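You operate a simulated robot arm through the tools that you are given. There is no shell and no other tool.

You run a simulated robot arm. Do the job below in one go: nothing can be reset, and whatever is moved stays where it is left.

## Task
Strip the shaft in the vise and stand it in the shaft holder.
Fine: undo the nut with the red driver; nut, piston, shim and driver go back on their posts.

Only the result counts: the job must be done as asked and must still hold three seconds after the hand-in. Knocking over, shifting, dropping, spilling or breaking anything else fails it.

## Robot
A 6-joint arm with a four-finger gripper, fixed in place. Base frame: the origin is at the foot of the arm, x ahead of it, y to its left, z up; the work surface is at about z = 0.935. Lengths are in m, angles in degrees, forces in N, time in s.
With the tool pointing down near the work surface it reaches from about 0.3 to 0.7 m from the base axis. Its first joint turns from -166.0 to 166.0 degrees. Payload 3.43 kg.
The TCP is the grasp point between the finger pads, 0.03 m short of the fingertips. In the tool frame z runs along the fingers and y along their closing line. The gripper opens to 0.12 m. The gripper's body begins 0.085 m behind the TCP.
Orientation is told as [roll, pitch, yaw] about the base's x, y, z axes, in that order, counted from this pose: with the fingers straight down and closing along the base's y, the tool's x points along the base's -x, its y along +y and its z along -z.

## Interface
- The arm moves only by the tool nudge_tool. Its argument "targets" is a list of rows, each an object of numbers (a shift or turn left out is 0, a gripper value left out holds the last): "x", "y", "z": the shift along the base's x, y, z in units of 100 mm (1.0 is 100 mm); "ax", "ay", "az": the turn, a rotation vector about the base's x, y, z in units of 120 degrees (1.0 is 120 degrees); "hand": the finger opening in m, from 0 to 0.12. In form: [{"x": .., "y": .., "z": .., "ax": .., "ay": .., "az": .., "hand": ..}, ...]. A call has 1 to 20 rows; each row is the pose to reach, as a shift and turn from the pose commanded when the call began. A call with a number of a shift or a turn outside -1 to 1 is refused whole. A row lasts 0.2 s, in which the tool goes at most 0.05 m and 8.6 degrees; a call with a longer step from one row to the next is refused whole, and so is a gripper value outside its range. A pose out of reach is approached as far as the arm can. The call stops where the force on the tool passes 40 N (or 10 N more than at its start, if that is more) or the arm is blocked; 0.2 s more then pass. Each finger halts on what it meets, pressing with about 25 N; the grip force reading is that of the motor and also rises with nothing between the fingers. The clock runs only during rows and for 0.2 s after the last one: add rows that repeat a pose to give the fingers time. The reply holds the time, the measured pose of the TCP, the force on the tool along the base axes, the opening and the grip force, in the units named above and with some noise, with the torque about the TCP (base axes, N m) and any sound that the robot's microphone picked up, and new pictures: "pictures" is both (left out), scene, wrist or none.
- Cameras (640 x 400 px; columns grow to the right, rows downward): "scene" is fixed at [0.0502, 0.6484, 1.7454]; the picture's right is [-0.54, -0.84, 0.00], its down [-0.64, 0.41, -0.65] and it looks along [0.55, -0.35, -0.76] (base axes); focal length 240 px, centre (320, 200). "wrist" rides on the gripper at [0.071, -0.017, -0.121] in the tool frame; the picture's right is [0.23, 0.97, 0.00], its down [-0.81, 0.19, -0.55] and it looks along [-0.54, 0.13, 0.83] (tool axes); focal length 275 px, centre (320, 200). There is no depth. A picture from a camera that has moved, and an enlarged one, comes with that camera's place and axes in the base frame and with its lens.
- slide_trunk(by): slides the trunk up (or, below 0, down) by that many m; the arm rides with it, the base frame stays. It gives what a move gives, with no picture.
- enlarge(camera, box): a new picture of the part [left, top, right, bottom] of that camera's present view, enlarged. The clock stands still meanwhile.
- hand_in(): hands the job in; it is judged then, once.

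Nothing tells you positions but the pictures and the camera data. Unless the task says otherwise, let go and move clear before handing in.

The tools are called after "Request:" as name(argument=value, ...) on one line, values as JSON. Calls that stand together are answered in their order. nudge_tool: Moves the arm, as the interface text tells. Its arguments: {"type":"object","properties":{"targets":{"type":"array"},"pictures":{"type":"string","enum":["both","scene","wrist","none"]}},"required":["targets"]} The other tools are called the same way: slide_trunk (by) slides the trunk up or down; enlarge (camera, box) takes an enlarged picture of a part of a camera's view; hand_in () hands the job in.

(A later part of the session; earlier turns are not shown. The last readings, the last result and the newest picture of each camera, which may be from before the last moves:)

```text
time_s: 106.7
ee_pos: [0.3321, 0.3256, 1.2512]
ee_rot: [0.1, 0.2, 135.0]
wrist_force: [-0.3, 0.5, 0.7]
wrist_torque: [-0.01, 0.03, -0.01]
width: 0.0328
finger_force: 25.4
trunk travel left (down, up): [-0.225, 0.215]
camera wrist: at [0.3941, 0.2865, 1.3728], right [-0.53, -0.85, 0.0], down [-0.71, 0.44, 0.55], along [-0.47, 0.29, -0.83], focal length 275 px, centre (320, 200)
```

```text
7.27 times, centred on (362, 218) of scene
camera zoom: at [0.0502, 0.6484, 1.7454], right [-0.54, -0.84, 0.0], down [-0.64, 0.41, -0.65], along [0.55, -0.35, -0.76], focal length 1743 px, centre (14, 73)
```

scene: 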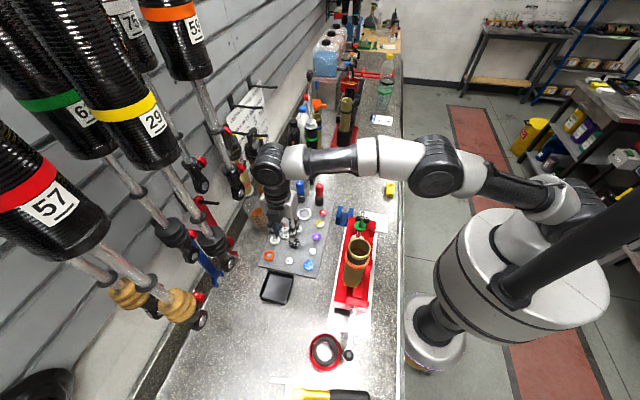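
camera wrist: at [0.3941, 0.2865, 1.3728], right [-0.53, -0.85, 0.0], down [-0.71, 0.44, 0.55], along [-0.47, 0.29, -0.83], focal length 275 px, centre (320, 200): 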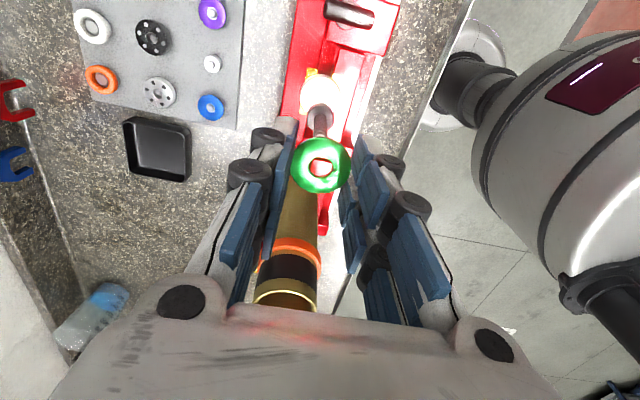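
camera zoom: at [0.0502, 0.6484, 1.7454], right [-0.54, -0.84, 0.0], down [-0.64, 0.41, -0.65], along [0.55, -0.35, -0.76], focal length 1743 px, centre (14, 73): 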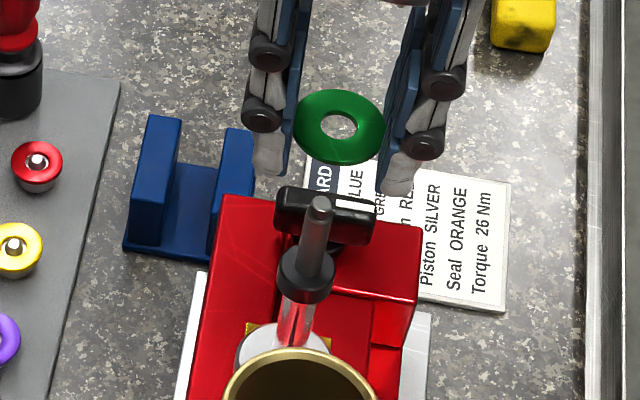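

The shim is free and level, leaving only the shaft with its black collar in the vise. I'll carry the shim to its post.

Request:
nudge_tool(targets=[{"x": 0.25, "y": 0.25}, {"x": 0.5, "y": 0.5}, {"x": 0.75, "y": 0.75}, {"x": 0.95, "y": 1.0}, {"x": 0.95, "y": 1.0}], pictures="none")

Request:
nudge_tool(targets=[{"y": 0.05, "z": -0.3}, {"y": 0.11, "z": -0.6}, {"y": 0.165, "z": -0.9}, {"y": 0.165, "z": -1.0}, {"y": 0.165, "z": -1.0}], pictures="wrist")

Request:
enlarge(camera="wrist", box=[250, 60, 390, 200])

Request:
enlarge(camera="scene", box=[280, 205, 340, 275])

```text
time_s: 107.9
ee_pos: [0.4265, 0.4258, 1.2517]
ee_rot: [-0.1, 0.1, 134.9]
wrist_force: [-0.3, 0.1, 0.1]
wrist_torque: [-0.03, 0.0, 0.01]
width: 0.0323
finger_force: 25.1
trunk travel left (down, up): [-0.225, 0.215]
```

```text
time_s: 109.1
ee_pos: [0.427, 0.441, 1.1503]
ee_rot: [0.2, 0.1, 134.9]
wrist_force: [-0.2, 0.6, -0.4]
wrist_torque: [0.01, 0.0, 0.05]
width: 0.0326
finger_force: 25.0
trunk travel left (down, up): [-0.225, 0.215]
camera wrist: at [0.4898, 0.4026, 1.2711], right [-0.53, -0.85, 0.0], down [-0.71, 0.44, 0.55], along [-0.47, 0.29, -0.83], focal length 275 px, centre (320, 200)
```

wrist: 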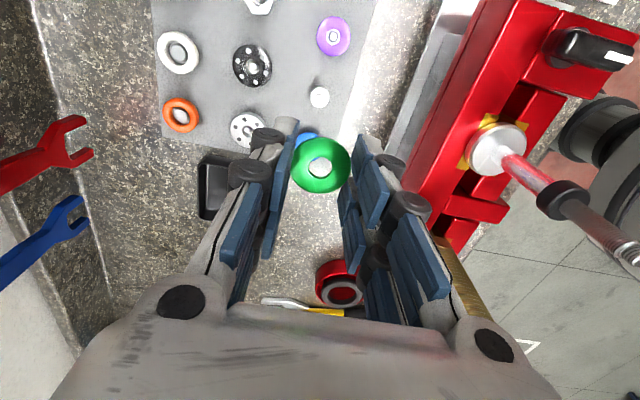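

```text
2.86 times, centred on (320, 130) of wrist
camera zoom: at [0.4898, 0.4026, 1.2711], right [-0.53, -0.85, 0.0], down [-0.71, 0.44, 0.55], along [-0.47, 0.29, -0.83], focal length 786 px, centre (320, 400)
```

zoom: 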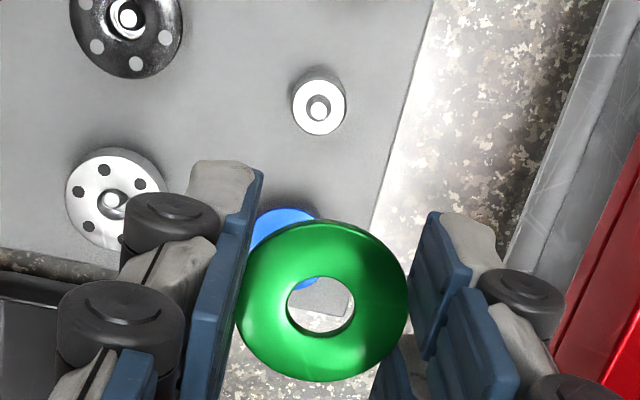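

```text
5.71 times, centred on (310, 240) of scene
camera zoom: at [0.0502, 0.6484, 1.7454], right [-0.54, -0.84, 0.0], down [-0.64, 0.41, -0.65], along [0.55, -0.35, -0.76], focal length 1370 px, centre (377, -29)
```

zoom: 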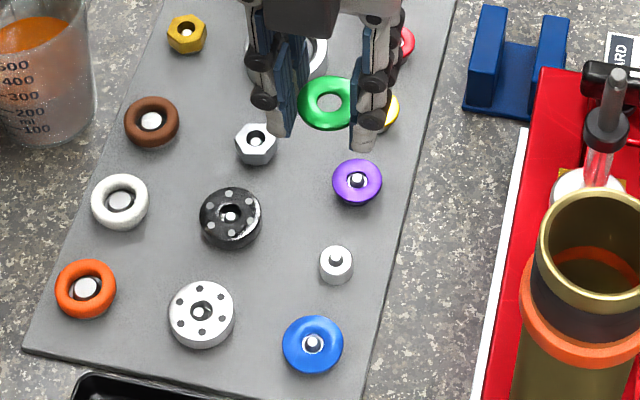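

The shim is nearly over its post, about 1 mm off. I'll lower partway and recheck.

Request:
nudge_tool(targets=[{"x": 0.008, "y": 0.008, "z": -0.25}, {"x": 0.008, "y": 0.008, "z": -0.55}, {"x": 0.008, "y": 0.008, "z": -0.85}, {"x": 0.008, "y": 0.008, "z": -1.0}, {"x": 0.008, "y": 0.008, "z": -1.0}], pictures="none")

Request:
nudge_tool(targets=[{"z": -0.15}, {"z": -0.3}, {"z": -0.4}, {"z": -0.4}], pictures="wrist")

Request:
enlarge(camera="wrist", box=[260, 80, 380, 200])

Request:
enlarge(camera="scene", box=[290, 210, 330, 260])

```text
time_s: 110.3
ee_pos: [0.4282, 0.4422, 1.0501]
ee_rot: [0.0, 0.1, 135.0]
wrist_force: [0.2, 0.1, 0.0]
wrist_torque: [-0.02, -0.04, 0.03]
width: 0.0326
finger_force: 25.5
trunk travel left (down, up): [-0.225, 0.215]
```

```text
time_s: 111.3
ee_pos: [0.4293, 0.4431, 1.0109]
ee_rot: [0.0, 0.2, 135.0]
wrist_force: [-0.3, 0.8, -0.6]
wrist_torque: [-0.02, 0.02, 0.0]
width: 0.0327
finger_force: 24.9
trunk travel left (down, up): [-0.225, 0.215]
camera wrist: at [0.49, 0.4043, 1.1322], right [-0.53, -0.85, 0.0], down [-0.71, 0.44, 0.55], along [-0.47, 0.29, -0.83], focal length 275 px, centre (320, 200)
```

wrist: 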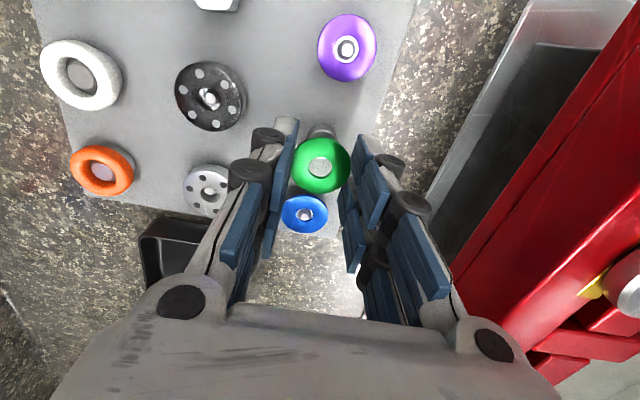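

```text
3.33 times, centred on (320, 140) of wrist
camera zoom: at [0.49, 0.4043, 1.1322], right [-0.53, -0.85, 0.0], down [-0.71, 0.44, 0.55], along [-0.47, 0.29, -0.83], focal length 918 px, centre (320, 400)
```

zoom: 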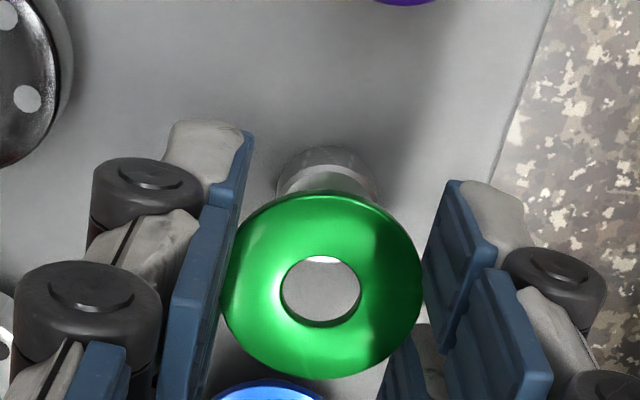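

```text
8.00 times, centred on (310, 235) of scene
camera zoom: at [0.0502, 0.6484, 1.7454], right [-0.54, -0.84, 0.0], down [-0.64, 0.41, -0.65], along [0.55, -0.35, -0.76], focal length 1918 px, centre (400, -80)
```

zoom: 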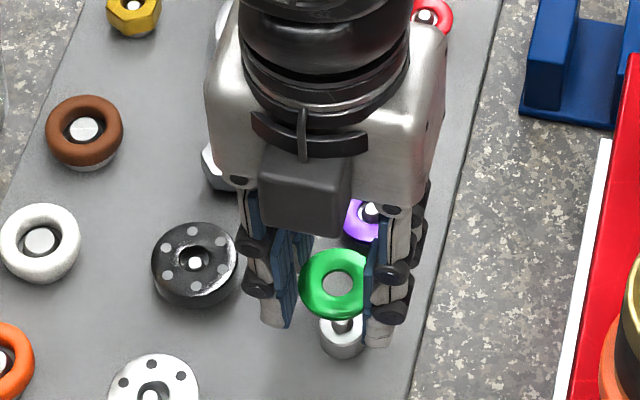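

Request:
nudge_tool(targets=[{"x": -0.004, "y": -0.004, "z": -0.07}, {"x": -0.004, "y": -0.004, "z": -0.14}, {"x": -0.004, "y": -0.004, "z": -0.2}], pictures="none")

Request:
enlarge(camera="wrist", box=[260, 80, 380, 200])

Request:
enlarge(camera="scene", box=[290, 210, 330, 260])

```text
time_s: 112.1
ee_pos: [0.4276, 0.4423, 0.9911]
ee_rot: [0.1, 0.0, 135.0]
wrist_force: [-0.6, -0.1, 0.0]
wrist_torque: [0.0, -0.01, -0.03]
width: 0.0326
finger_force: 25.0
trunk travel left (down, up): [-0.225, 0.215]
```

```text
3.33 times, centred on (320, 140) of wrist
camera zoom: at [0.4893, 0.4039, 1.1116], right [-0.53, -0.85, 0.0], down [-0.71, 0.44, 0.55], along [-0.47, 0.29, -0.83], focal length 918 px, centre (320, 400)
```

zoom: 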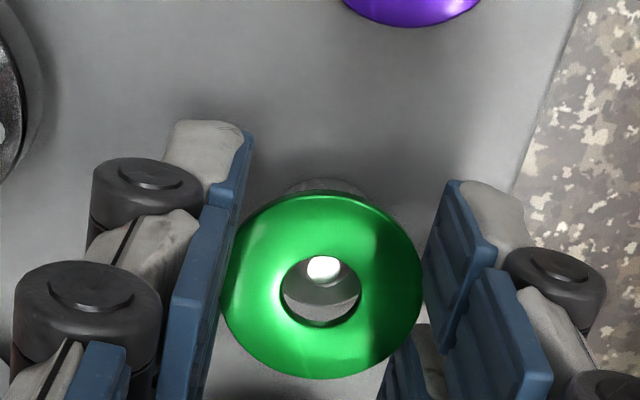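

```text
8.00 times, centred on (310, 235) of scene
camera zoom: at [0.0502, 0.6484, 1.7454], right [-0.54, -0.84, 0.0], down [-0.64, 0.41, -0.65], along [0.55, -0.35, -0.76], focal length 1918 px, centre (400, -80)
```

zoom: 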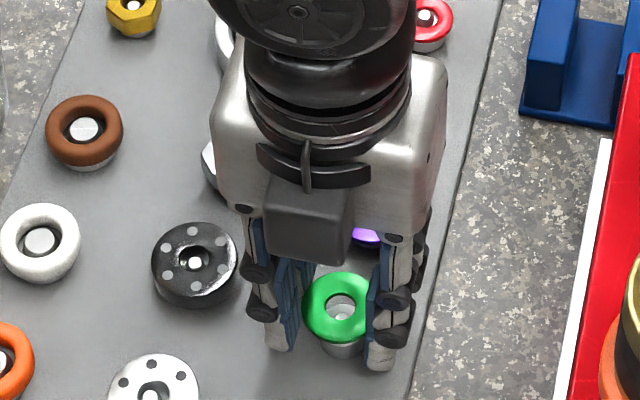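

The pin shows in the shim's bore. I'll lower slowly until it contacts the boss.

Request:
nudge_tool(targets=[{"x": 0.005, "y": -0.005, "z": -0.02}, {"x": 0.005, "y": -0.005, "z": -0.04}, {"x": 0.005, "y": -0.005, "z": -0.06}, {"x": 0.005, "y": -0.005, "z": -0.075}], pictures="none")

Request:
enlarge(camera="wrist", box=[260, 80, 380, 200])

```text
time_s: 113.1
ee_pos: [0.4278, 0.4405, 0.9839]
ee_rot: [0.1, 0.2, 135.0]
wrist_force: [-0.3, -0.1, -0.5]
wrist_torque: [-0.02, -0.01, -0.03]
width: 0.0322
finger_force: 24.9
trunk travel left (down, up): [-0.225, 0.215]
```

```text
3.33 times, centred on (320, 140) of wrist
camera zoom: at [0.4901, 0.4021, 1.1039], right [-0.53, -0.85, 0.0], down [-0.71, 0.44, 0.55], along [-0.47, 0.29, -0.83], focal length 918 px, centre (320, 400)
```

zoom: 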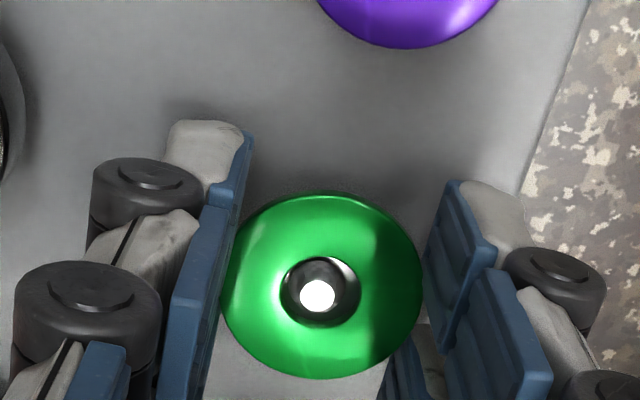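

Request:
nudge_tool(targets=[{"z": -0.01}, {"z": -0.02}, {"z": -0.03}], pictures="none")

```text
time_s: 113.9
ee_pos: [0.4281, 0.4411, 0.9801]
ee_rot: [0.0, 0.1, 135.0]
wrist_force: [0.2, 1.0, 1.0]
wrist_torque: [0.0, 0.04, 0.0]
width: 0.0328
finger_force: 25.0
trunk travel left (down, up): [-0.225, 0.215]
```

Request:
nudge_tool(targets=[{"z": -0.01}, {"z": -0.015}], pictures="none")

Request:
enlarge(camera="wrist", box=[260, 80, 380, 200])

Request:
enlarge(camera="scene", box=[290, 210, 330, 260])

```text
time_s: 114.5
ee_pos: [0.4275, 0.4402, 0.9783]
ee_rot: [0.0, 0.1, 134.9]
wrist_force: [0.3, 0.5, -1.1]
wrist_torque: [0.01, -0.01, 0.01]
width: 0.0327
finger_force: 24.7
trunk travel left (down, up): [-0.225, 0.215]
```

```text
3.33 times, centred on (320, 140) of wrist
camera zoom: at [0.49, 0.4026, 1.0997], right [-0.53, -0.85, 0.0], down [-0.71, 0.44, 0.55], along [-0.47, 0.29, -0.83], focal length 918 px, centre (320, 400)
```

zoom: 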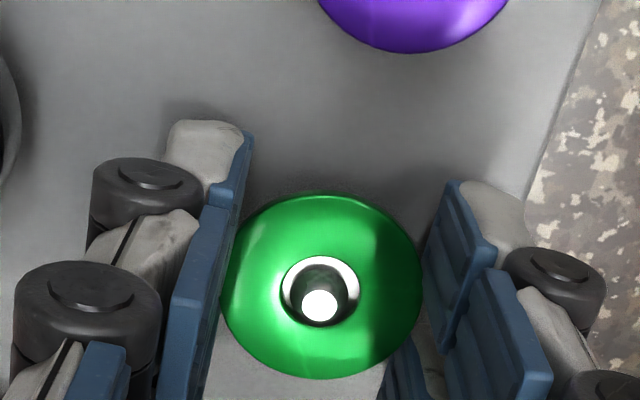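

```text
8.00 times, centred on (310, 235) of scene
camera zoom: at [0.0502, 0.6484, 1.7454], right [-0.54, -0.84, 0.0], down [-0.64, 0.41, -0.65], along [0.55, -0.35, -0.76], focal length 1918 px, centre (400, -80)
```

zoom: 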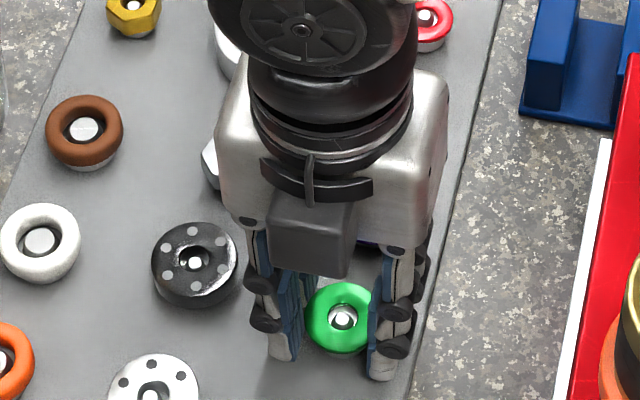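

Request:
nudge_tool(targets=[{"z": -0.01}, {"z": -0.02}, {"z": -0.03}], pictures="none")

```text
time_s: 115.3
ee_pos: [0.4277, 0.4407, 0.9776]
ee_rot: [-0.2, 0.1, 135.0]
wrist_force: [-1.2, 0.4, 12.2]
wrist_torque: [0.0, 0.06, 0.0]
width: 0.0328
finger_force: 25.0
trunk travel left (down, up): [-0.225, 0.215]
```

The shim is in contact with its boss at z≈0.977. I'll relieve the pressure, open and rise.

Request:
nudge_tool(targets=[{"z": 0.015}, {"z": 0.015, "hand": 0.036}, {"z": 0.015, "hand": 0.042}, {"z": 0.015, "hand": 0.046}, {"z": 0.015, "hand": 0.046}, {"z": 0.08, "hand": 0.046}, {"z": 0.25, "hand": 0.046}, {"z": 0.5, "hand": 0.046}, {"z": 0.9, "hand": 0.046}], pictures="wrist")

Request:
enlarge(camera="scene", box=[265, 200, 335, 280])

Request:
enlarge(camera="wrist", box=[240, 40, 400, 180])

```text
time_s: 117.3
ee_pos: [0.4272, 0.4398, 1.0664]
ee_rot: [0.1, 0.1, 134.9]
wrist_force: [0.3, 0.0, -0.2]
wrist_torque: [-0.01, -0.02, -0.01]
width: 0.0458
finger_force: 0.0
trunk travel left (down, up): [-0.225, 0.215]
camera wrist: at [0.489, 0.4018, 1.1874], right [-0.53, -0.85, 0.0], down [-0.71, 0.44, 0.55], along [-0.47, 0.29, -0.83], focal length 275 px, centre (320, 200)
```

wrist: 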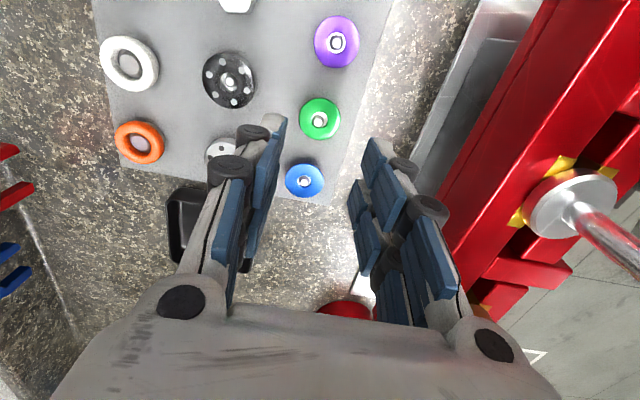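

```text
5.00 times, centred on (300, 240) of scene
camera zoom: at [0.0502, 0.6484, 1.7454], right [-0.54, -0.84, 0.0], down [-0.64, 0.41, -0.65], along [0.55, -0.35, -0.76], focal length 1198 px, centre (420, 0)
```

zoom: 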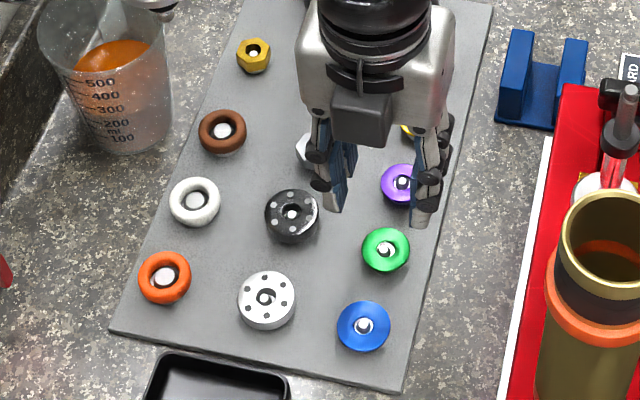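

```text
2.86 times, centred on (320, 110) of wrist
camera zoom: at [0.489, 0.4018, 1.1874], right [-0.53, -0.85, 0.0], down [-0.71, 0.44, 0.55], along [-0.47, 0.29, -0.83], focal length 786 px, centre (320, 457)
```

zoom: 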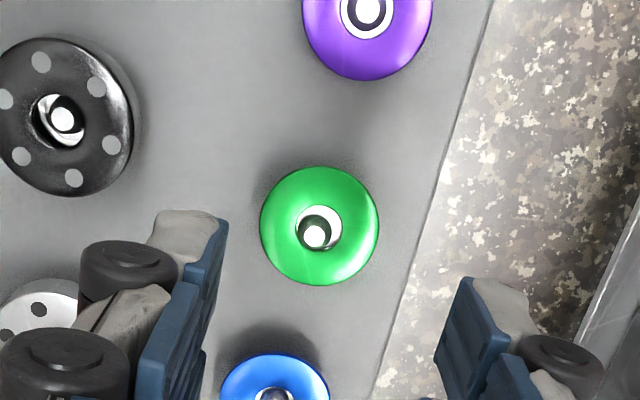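

All three parts are on their posts. Before pulling the shaft, I'll study the vise knob and jaws to find out how it's clamped.

Request:
enlarge(camera="scene", box=[340, 205, 390, 255])

Request:
nudge_tool(targets=[{"z": 0.3}, {"z": 0.6}, {"z": 0.9, "x": -0.1, "y": -0.2}, {"z": 1.0, "x": -0.1, "y": -0.6}, {"z": 1.0, "x": -0.1, "y": -1.0}], pictures="none")

Request:
nudge_tool(targets=[{"y": -0.3, "az": -0.06}, {"y": -0.6, "az": -0.12}, {"y": -0.9, "az": -0.18}, {"y": -0.9, "az": -0.18}], pictures="wrist")

```text
8.00 times, centred on (365, 230) of scene
camera zoom: at [0.0502, 0.6484, 1.7454], right [-0.54, -0.84, 0.0], down [-0.64, 0.41, -0.65], along [0.55, -0.35, -0.76], focal length 1918 px, centre (-40, -40)
```

zoom: 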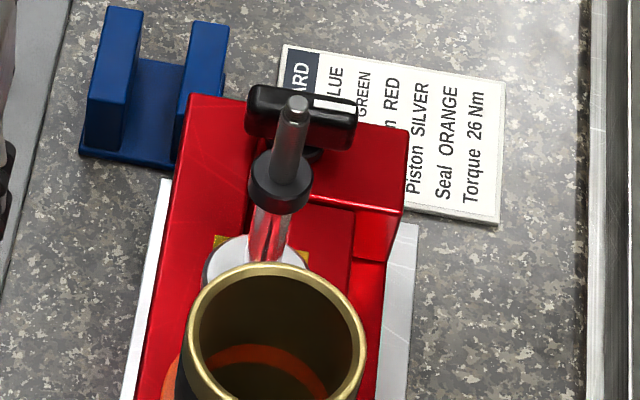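

```text
time_s: 118.5
ee_pos: [0.4174, 0.341, 1.1681]
ee_rot: [0.0, 0.0, 135.0]
wrist_force: [-0.3, 0.5, -0.7]
wrist_torque: [0.05, -0.02, 0.0]
width: 0.0462
finger_force: 0.0
trunk travel left (down, up): [-0.225, 0.215]
```

```text
time_s: 119.5
ee_pos: [0.4166, 0.2517, 1.1666]
ee_rot: [0.0, 0.1, 113.3]
wrist_force: [-0.6, 0.5, -1.1]
wrist_torque: [-0.05, 0.01, 0.0]
width: 0.0462
finger_force: 0.0
trunk travel left (down, up): [-0.225, 0.215]
camera wrist: at [0.4604, 0.1924, 1.2876], right [-0.8, -0.6, 0.0], down [-0.5, 0.67, 0.55], along [-0.33, 0.44, -0.83], focal length 275 px, centre (320, 200)
```

wrist: 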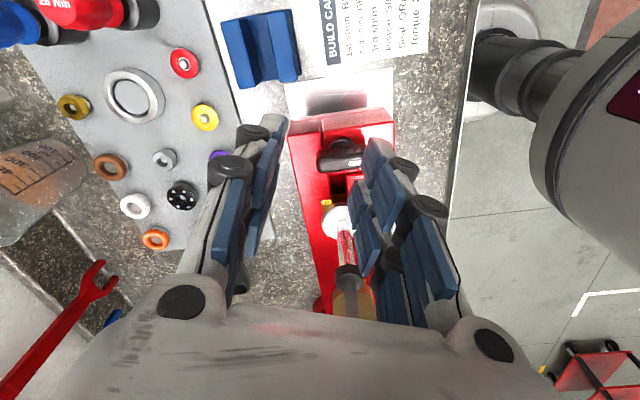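

Request:
enlarge(camera="wrist", box=[280, 90, 400, 240])

Request:
enlarge(camera="wrist", box=[210, 0, 320, 100])

```text
2.67 times, centred on (340, 165) of wrist
camera zoom: at [0.4604, 0.1924, 1.2876], right [-0.8, -0.6, 0.0], down [-0.5, 0.67, 0.55], along [-0.33, 0.44, -0.83], focal length 734 px, centre (267, 293)
```

zoom: 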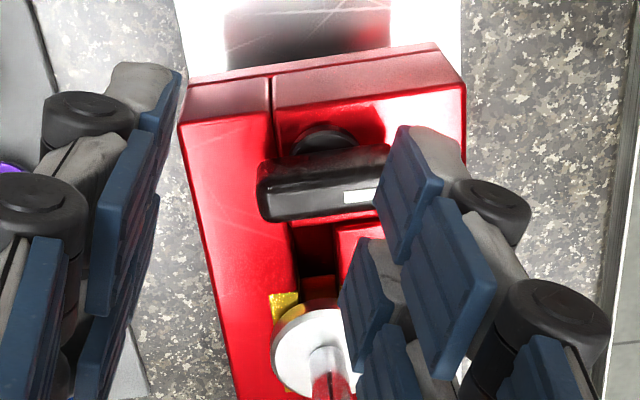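

```text
4.00 times, centred on (265, 50) of wrist
camera zoom: at [0.4604, 0.1924, 1.2876], right [-0.8, -0.6, 0.0], down [-0.5, 0.67, 0.55], along [-0.33, 0.44, -0.83], focal length 1101 px, centre (540, 800)
```

zoom: 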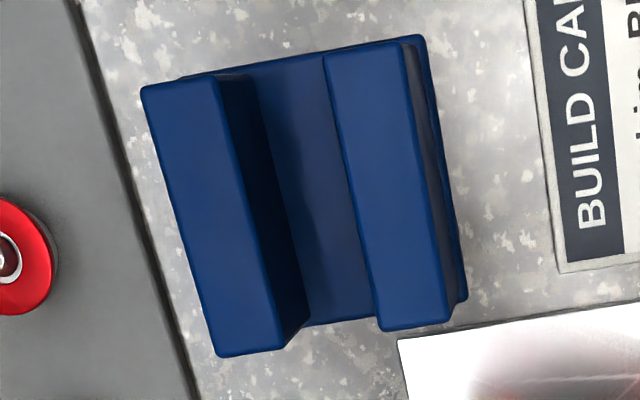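

The knob is a T-handle on the jaw block, so it may be a clamp. First I'll grip the shaft by its threaded end with fingers closing across the slot direction and do a gentle pull test.

Request:
nudge_tool(targets=[{"z": 0.3, "az": 0.05}, {"z": 0.65, "az": 0.1}, {"z": 0.85, "x": -0.2, "y": 0.15, "az": 0.15}, {"z": 0.85, "x": -0.45, "y": 0.4, "az": 0.181}, {"z": 0.85, "x": -0.7, "y": 0.65, "az": 0.181}, {"z": 0.85, "x": -0.83, "y": 0.75, "az": 0.181}, {"z": 0.85, "x": -0.83, "y": 0.75, "az": 0.181}], pictures="wrist")

Request:
enlarge(camera="wrist", box=[260, 60, 380, 180])

```text
time_s: 121.1
ee_pos: [0.3349, 0.3273, 1.2516]
ee_rot: [0.2, 0.2, 135.1]
wrist_force: [-0.5, -0.7, -1.0]
wrist_torque: [0.02, -0.01, -0.01]
width: 0.0459
finger_force: 0.1
trunk travel left (down, up): [-0.225, 0.215]
camera wrist: at [0.3963, 0.2884, 1.3726], right [-0.52, -0.85, 0.0], down [-0.71, 0.44, 0.55], along [-0.47, 0.29, -0.83], focal length 275 px, centre (320, 200)
```

wrist: 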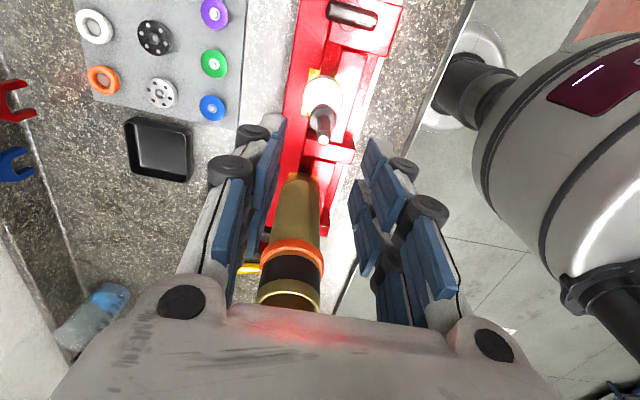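

```text
3.33 times, centred on (320, 120) of wrist
camera zoom: at [0.3963, 0.2884, 1.3726], right [-0.52, -0.85, 0.0], down [-0.71, 0.44, 0.55], along [-0.47, 0.29, -0.83], focal length 918 px, centre (320, 467)
```

zoom: 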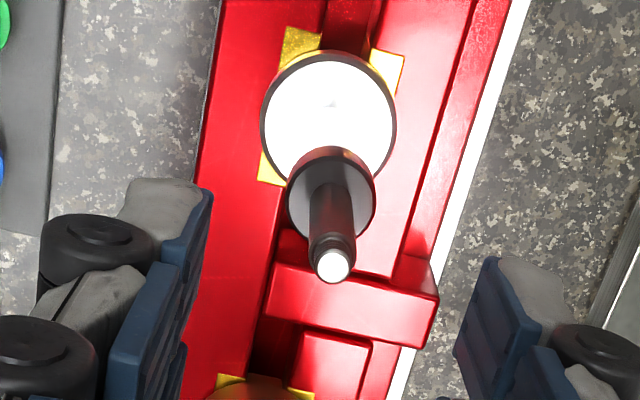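

Request:
nudge_tool(targets=[{"x": -0.005, "y": -0.027, "z": -0.2}, {"x": -0.005, "y": -0.027, "z": -0.5}, {"x": -0.005, "y": -0.027, "z": -0.75}, {"x": -0.005, "y": -0.027, "z": -0.84}, {"x": -0.005, "y": -0.027, "z": -0.84, "hand": 0.03}, {"x": -0.005, "y": -0.027, "z": -0.84, "hand": 0.015}, {"x": -0.005, "y": -0.027, "z": -0.84, "hand": 0.005}, {"x": -0.005, "y": -0.027, "z": -0.84, "hand": 0.005}, {"x": -0.005, "y": -0.027, "z": -0.84, "hand": 0.005}], pictures="wrist")

Request:
enlarge(camera="scene", box=[342, 200, 382, 245])

Request:
enlarge(camera="wrist", box=[260, 80, 380, 220])

```text
time_s: 123.1
ee_pos: [0.3356, 0.3225, 1.1674]
ee_rot: [0.2, 0.1, 135.0]
wrist_force: [-0.9, 0.4, 0.0]
wrist_torque: [-0.03, 0.05, -0.01]
width: 0.01
finger_force: 25.8
trunk travel left (down, up): [-0.225, 0.215]
camera wrist: at [0.3963, 0.2842, 1.2879], right [-0.52, -0.85, 0.0], down [-0.71, 0.44, 0.55], along [-0.47, 0.29, -0.83], focal length 275 px, centre (320, 200)
```

wrist: 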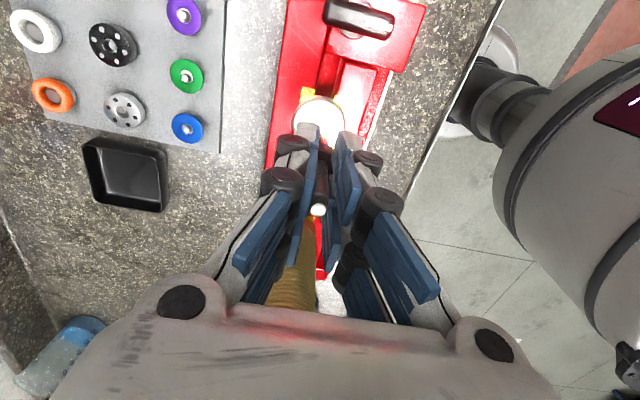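

```text
8.89 times, centred on (362, 222) of scene
camera zoom: at [0.0502, 0.6484, 1.7454], right [-0.54, -0.84, 0.0], down [-0.64, 0.41, -0.65], along [0.55, -0.35, -0.76], focal length 2131 px, centre (-53, 0)
```

zoom: 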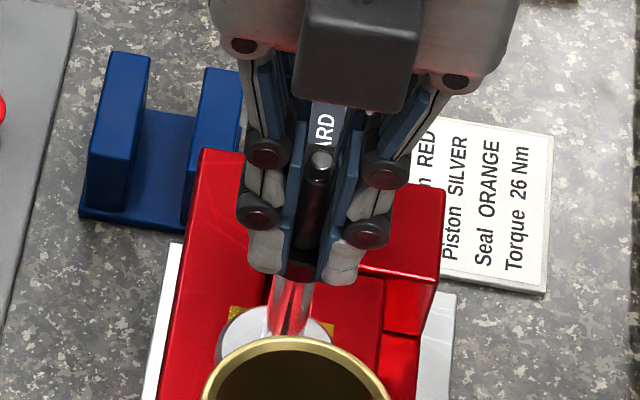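

```text
2.86 times, centred on (320, 150) of wrist
camera zoom: at [0.3963, 0.2842, 1.2879], right [-0.52, -0.85, 0.0], down [-0.71, 0.44, 0.55], along [-0.47, 0.29, -0.83], focal length 786 px, centre (320, 343)
```

zoom: 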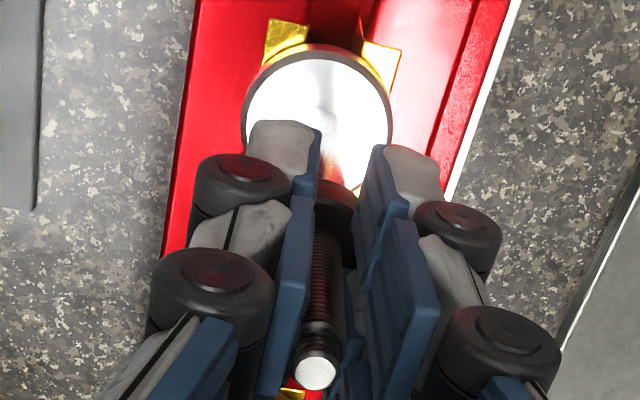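

The thread is gripped at 10 mm. For the pull test I'll raise the command by 1.5 mm and watch the force.

Request:
nudge_tool(targets=[{"z": 0.005}, {"z": 0.01}, {"z": 0.015}], pictures="none")

```text
time_s: 123.9
ee_pos: [0.3346, 0.3232, 1.1668]
ee_rot: [0.3, 0.2, 135.1]
wrist_force: [-1.4, -3.7, -14.6]
wrist_torque: [-0.22, -0.05, 0.0]
width: 0.0102
finger_force: 25.0
trunk travel left (down, up): [-0.225, 0.215]
```

The shaft doesn't move and resists with about 15 N, so it is clamped. I'll release, back off, and open the vise with the T-knob.

Request:
nudge_tool(targets=[{"z": -0.01}, {"z": -0.015}, {"z": -0.015, "hand": 0.02}, {"z": -0.015, "hand": 0.035}, {"z": -0.015, "hand": 0.05}, {"z": -0.015, "hand": 0.05}, {"z": 0.2, "hand": 0.05}, {"z": 0.5, "hand": 0.06}, {"z": 0.85, "hand": 0.06}], pictures="none")

Request:
nudge_tool(targets=[{"az": -0.07, "x": 0.03, "y": -0.04}, {"az": -0.14, "x": 0.1, "y": -0.12}, {"az": -0.21, "x": 0.17, "y": -0.2}, {"az": -0.28, "x": 0.24, "y": -0.28}, {"az": -0.35, "x": 0.3, "y": -0.36}, {"az": -0.42, "x": 0.36, "y": -0.44}, {"az": -0.49, "x": 0.42, "y": -0.52}, {"az": -0.56, "x": 0.47, "y": -0.6}, {"az": -0.63, "x": 0.47, "y": -0.64}, {"az": -0.7, "x": 0.47, "y": -0.64}, {"az": -0.75, "x": 0.47, "y": -0.64}, {"az": -0.75, "x": 0.47, "y": -0.64}], pictures="wrist")

Request:
enlarge(camera="wrist", box=[260, 40, 380, 160])

Request:
enlarge(camera="scene", box=[342, 195, 392, 245])

```text
time_s: 125.9
ee_pos: [0.3358, 0.3232, 1.2508]
ee_rot: [0.0, 0.1, 135.1]
wrist_force: [-0.8, 0.7, 0.2]
wrist_torque: [0.02, 0.01, -0.01]
width: 0.0599
finger_force: 0.0
trunk travel left (down, up): [-0.225, 0.215]
```

```text
time_s: 128.5
ee_pos: [0.3822, 0.2601, 1.2536]
ee_rot: [-0.1, 0.2, 45.0]
wrist_force: [-0.6, -0.1, 0.0]
wrist_torque: [-0.04, 0.03, 0.02]
width: 0.0602
finger_force: 0.1
trunk travel left (down, up): [-0.225, 0.215]
camera wrist: at [0.343, 0.1971, 1.375], right [-0.85, 0.53, 0.0], down [0.44, 0.71, 0.55], along [0.29, 0.47, -0.83], focal length 275 px, centre (320, 200)
```

wrist: 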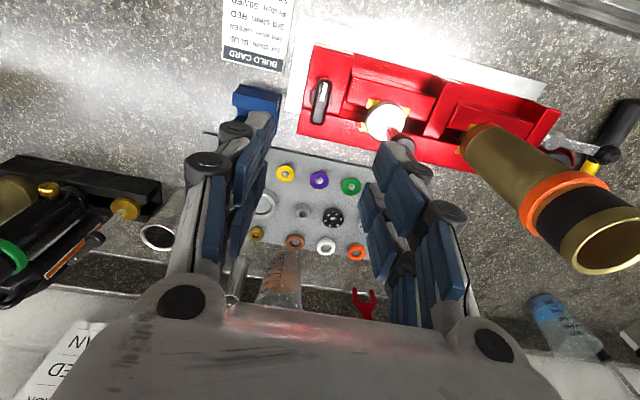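

```text
3.33 times, centred on (320, 100) of wrist
camera zoom: at [0.343, 0.1971, 1.375], right [-0.85, 0.53, 0.0], down [0.44, 0.71, 0.55], along [0.29, 0.47, -0.83], focal length 918 px, centre (320, 533)
```

zoom: 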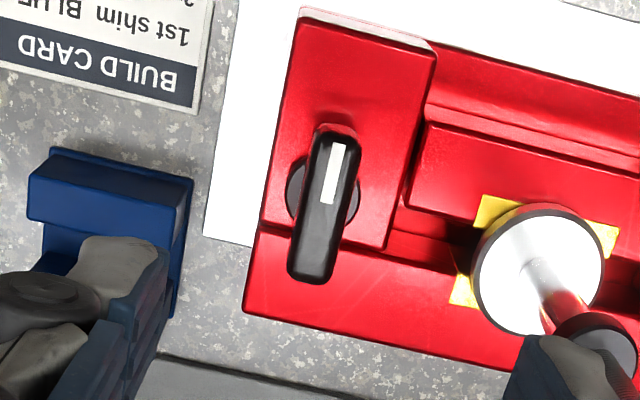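

```text
8.00 times, centred on (367, 220) of scene
camera zoom: at [0.0502, 0.6484, 1.7454], right [-0.54, -0.84, 0.0], down [-0.64, 0.41, -0.65], along [0.55, -0.35, -0.76], focal length 1918 px, centre (-56, 40)
```

zoom: 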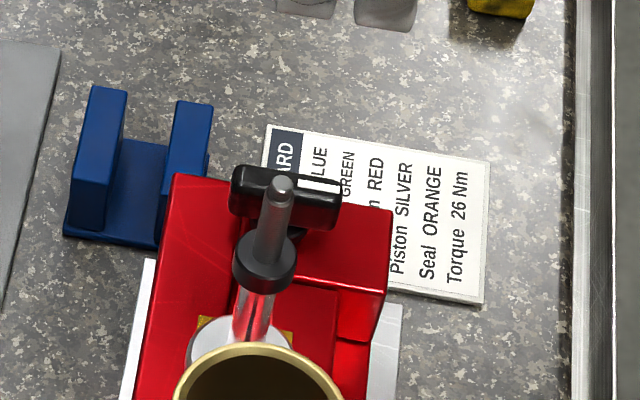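

The knob bar runs across the vise, centred near (0.383, 0.264) with its top at z≈1.075. I'll align over it, with fingers to close across its width, and go down carefully.

Request:
nudge_tool(targets=[{"x": 0.008, "y": 0.03, "az": 0.02, "hand": 0.04}, {"x": 0.008, "y": 0.034, "z": -0.3, "az": 0.02, "hand": 0.04}, {"x": 0.008, "y": 0.034, "z": -0.6, "az": 0.02, "hand": 0.04}, {"x": 0.008, "y": 0.034, "z": -0.95, "az": 0.02, "hand": 0.04}, {"x": 0.008, "y": 0.034, "z": -0.95, "az": 0.02, "hand": 0.04}], pictures="wrist")

Request:
enlarge(camera="wrist", box=[260, 70, 380, 190])

Request:
enlarge(camera="scene", box=[342, 190, 392, 245])

```text
time_s: 129.7
ee_pos: [0.3816, 0.2622, 1.1586]
ee_rot: [0.0, 0.0, 47.5]
wrist_force: [0.4, 0.7, 0.9]
wrist_torque: [0.01, -0.02, 0.0]
width: 0.0397
finger_force: 0.2
trunk travel left (down, up): [-0.225, 0.215]
camera wrist: at [0.3452, 0.1979, 1.2797], right [-0.87, 0.49, 0.0], down [0.41, 0.73, 0.55], along [0.27, 0.48, -0.83], focal length 275 px, centre (320, 200)
```

wrist: 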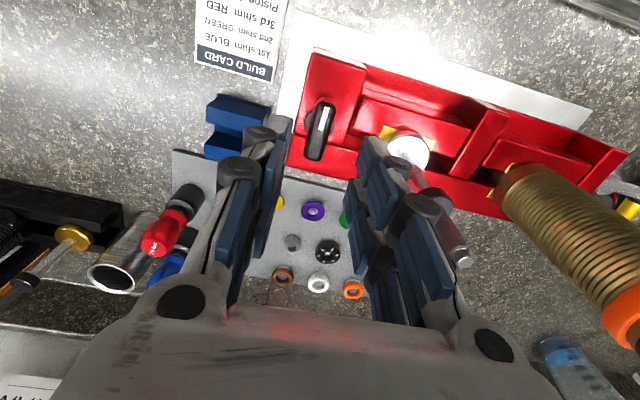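

```text
3.33 times, centred on (320, 130) of wrist
camera zoom: at [0.3452, 0.1979, 1.2797], right [-0.87, 0.49, 0.0], down [0.41, 0.73, 0.55], along [0.27, 0.48, -0.83], focal length 918 px, centre (320, 433)
```

zoom: 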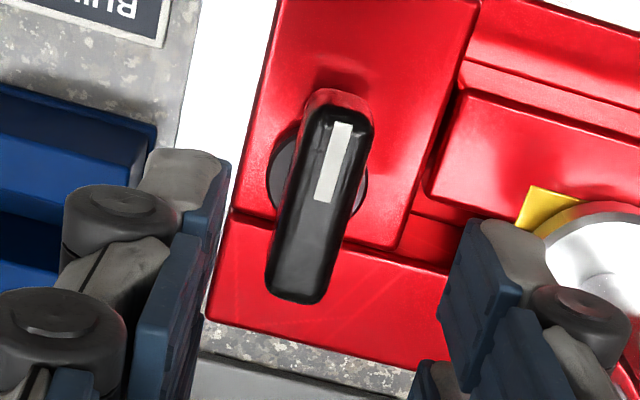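

```text
7.27 times, centred on (367, 218) of scene
camera zoom: at [0.0502, 0.6484, 1.7454], right [-0.54, -0.84, 0.0], down [-0.64, 0.41, -0.65], along [0.55, -0.35, -0.76], focal length 1743 px, centre (-22, 73)
```

zoom: 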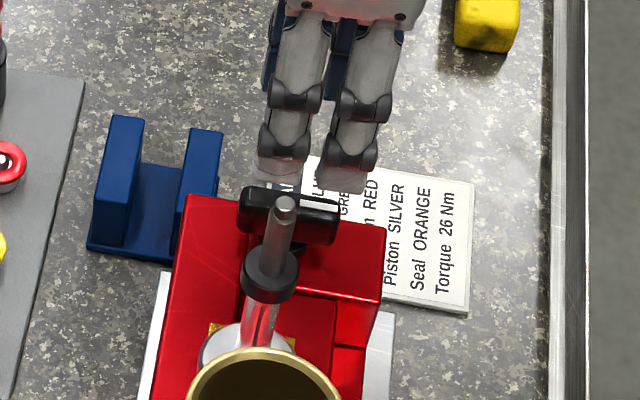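

Aligned with the bar at yaw 47.5°. I'll go down so the tips straddle it.

Request:
nudge_tool(targets=[{"z": -0.2}, {"z": -0.4}, {"z": -0.55}, {"z": -0.65}], pictures="wrist")

Request:
enlarge(camera="wrist", box=[260, 90, 380, 210])

Request:
enlarge(camera="scene", box=[342, 190, 392, 245])

```text
time_s: 130.7
ee_pos: [0.3812, 0.2615, 1.0957]
ee_rot: [0.0, 0.1, 47.5]
wrist_force: [0.4, -0.9, 0.3]
wrist_torque: [0.0, 0.0, 0.03]
width: 0.0399
finger_force: 0.1
trunk travel left (down, up): [-0.225, 0.215]
camera wrist: at [0.345, 0.198, 1.2156], right [-0.87, 0.49, 0.0], down [0.41, 0.73, 0.55], along [0.27, 0.48, -0.83], focal length 275 px, centre (320, 200)
```

wrist: 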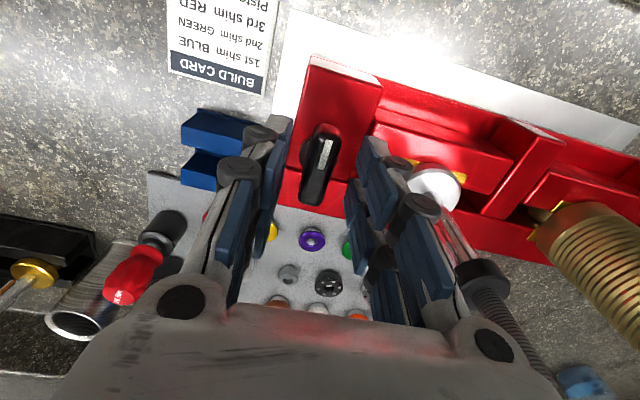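

```text
3.33 times, centred on (320, 150) of wrist
camera zoom: at [0.345, 0.198, 1.2156], right [-0.87, 0.49, 0.0], down [0.41, 0.73, 0.55], along [0.27, 0.48, -0.83], focal length 918 px, centre (320, 367)
```

zoom: 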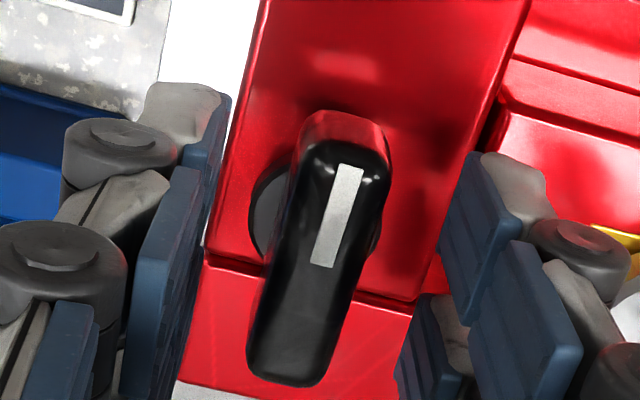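

```text
7.27 times, centred on (367, 218) of scene
camera zoom: at [0.0502, 0.6484, 1.7454], right [-0.54, -0.84, 0.0], down [-0.64, 0.41, -0.65], along [0.55, -0.35, -0.76], focal length 1743 px, centre (-22, 73)
```

zoom: 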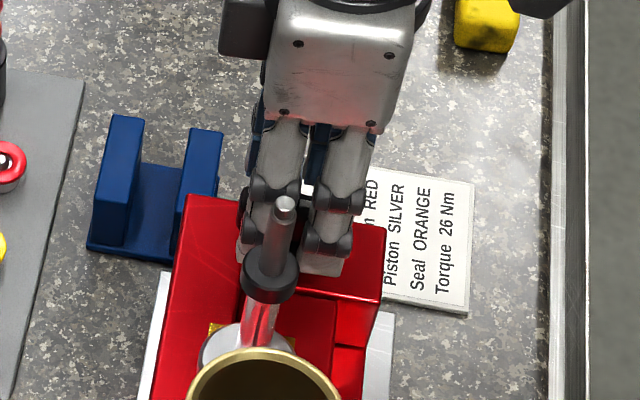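

Request:
nudge_tool(targets=[{"z": -0.03}, {"z": -0.06}, {"z": -0.06, "hand": 0.025}, {"z": -0.06, "hand": 0.015}, {"z": -0.06, "hand": 0.005}, {"z": -0.06, "hand": 0.005}, {"z": -0.06, "hand": 0.005}], pictures="wrist")

Request:
enlarge(camera="wrist", box=[260, 90, 380, 210])

```text
time_s: 132.3
ee_pos: [0.3827, 0.2632, 1.0892]
ee_rot: [0.0, 0.1, 47.4]
wrist_force: [0.2, -0.1, -2.4]
wrist_torque: [0.28, -0.32, -0.04]
width: 0.016
finger_force: 45.6
trunk travel left (down, up): [-0.225, 0.215]
camera wrist: at [0.3462, 0.1984, 1.2088], right [-0.87, 0.49, 0.0], down [0.41, 0.73, 0.55], along [0.27, 0.48, -0.83], focal length 275 px, centre (320, 200)
```

wrist: 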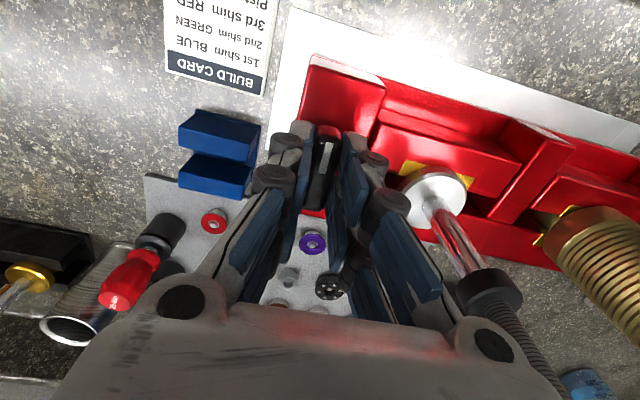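

```text
3.33 times, centred on (320, 150) of wrist
camera zoom: at [0.3462, 0.1984, 1.2088], right [-0.87, 0.49, 0.0], down [0.41, 0.73, 0.55], along [0.27, 0.48, -0.83], focal length 918 px, centre (320, 367)
```

zoom: 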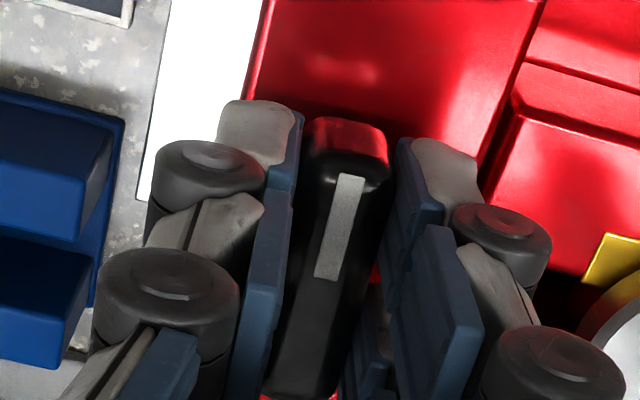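

The bar is gripped at 16 mm. I'll turn it counter-clockwise slowly and watch the torque.

Request:
nudge_tool(targets=[{"az": 0.03}, {"az": 0.06}, {"az": 0.09}, {"az": 0.12}], pictures="wrist")

Request:
enlarge(camera="wrist", box=[260, 90, 380, 210])

```text
time_s: 133.3
ee_pos: [0.3833, 0.2635, 1.0875]
ee_rot: [0.1, 0.0, 62.0]
wrist_force: [-0.9, -4.1, -1.0]
wrist_torque: [0.28, -0.24, -0.01]
width: 0.0162
finger_force: 45.4
trunk travel left (down, up): [-0.225, 0.215]
camera wrist: at [0.3635, 0.1915, 1.2088], right [-0.97, 0.25, 0.0], down [0.21, 0.81, 0.55], along [0.14, 0.53, -0.83], focal length 275 px, centre (320, 200)
```

wrist: 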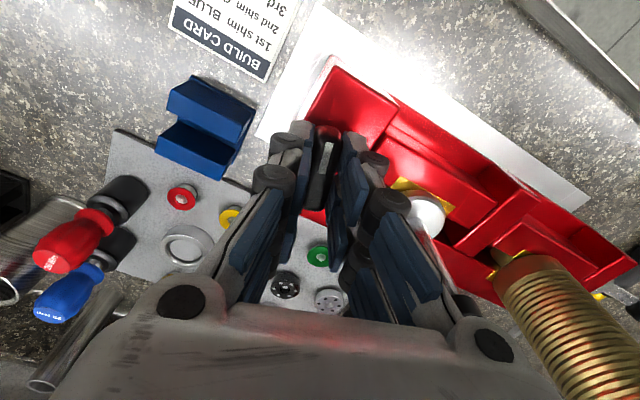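

```text
3.33 times, centred on (320, 150) of wrist
camera zoom: at [0.3635, 0.1915, 1.2088], right [-0.97, 0.25, 0.0], down [0.21, 0.81, 0.55], along [0.14, 0.53, -0.83], focal length 918 px, centre (320, 367)
```

zoom: 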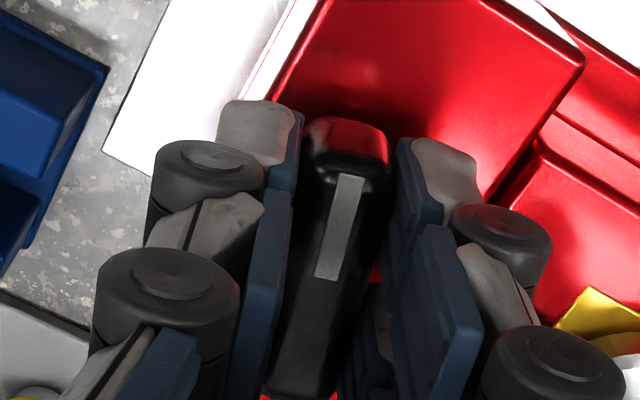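

The knob turns freely with the gripper. I'll carry on to a full 90°.

Request:
nudge_tool(targets=[{"az": 0.06}, {"az": 0.12}, {"az": 0.18}, {"az": 0.24}, {"az": 0.3}, {"az": 0.36}, {"az": 0.42}, {"az": 0.48}, {"az": 0.54}, {"az": 0.6}, {"az": 0.63}], pictures="both")

Request:
enlarge(camera="scene", box=[342, 190, 392, 265])

Request:
enlarge(camera="wrist", box=[250, 60, 390, 240])

```text
time_s: 135.7
ee_pos: [0.3835, 0.264, 1.0884]
ee_rot: [-0.1, 0.0, 137.2]
wrist_force: [2.3, -2.2, 11.9]
wrist_torque: [0.17, 0.21, -2.44]
width: 0.0168
finger_force: 44.9
trunk travel left (down, up): [-0.225, 0.215]
camera wrist: at [0.4462, 0.2263, 1.2088], right [-0.49, -0.87, 0.0], down [-0.73, 0.41, 0.55], along [-0.48, 0.27, -0.83], focal length 275 px, centre (320, 200)
```

scene: 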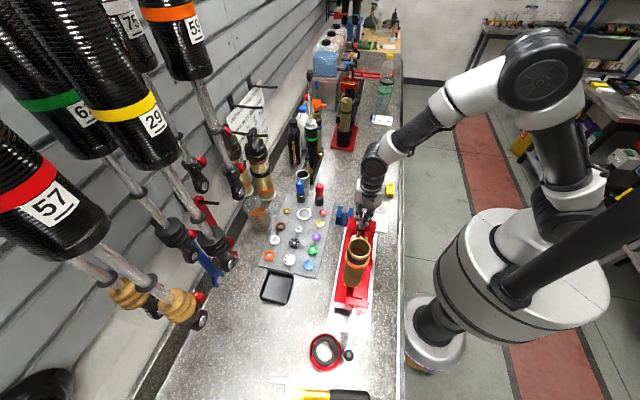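
wrist: 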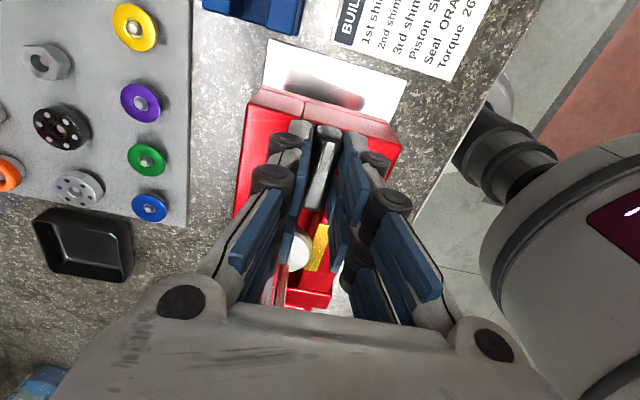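

```text
5.33 times, centred on (367, 228) of scene
camera zoom: at [0.0502, 0.6484, 1.7454], right [-0.54, -0.84, 0.0], down [-0.64, 0.41, -0.65], along [0.55, -0.35, -0.76], focal length 1278 px, centre (69, 53)
```

zoom: 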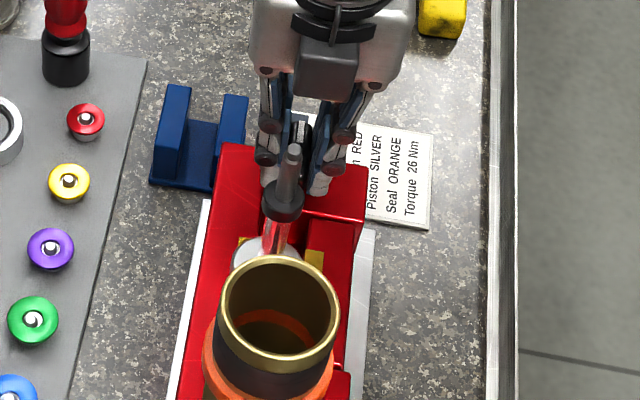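

```text
2.22 times, centred on (320, 150) of wrist
camera zoom: at [0.4462, 0.2263, 1.2088], right [-0.49, -0.87, 0.0], down [-0.73, 0.41, 0.55], along [-0.48, 0.27, -0.83], focal length 612 px, centre (320, 311)
```

zoom: 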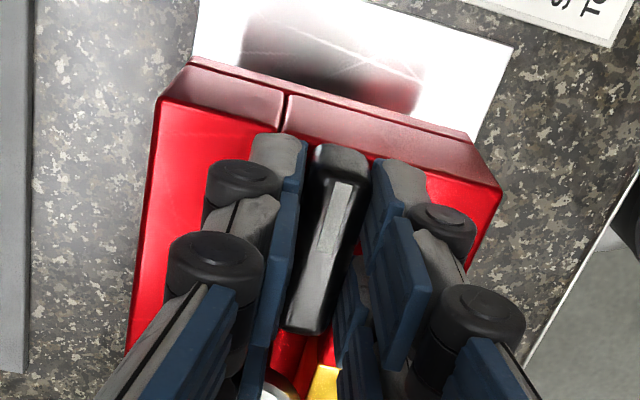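

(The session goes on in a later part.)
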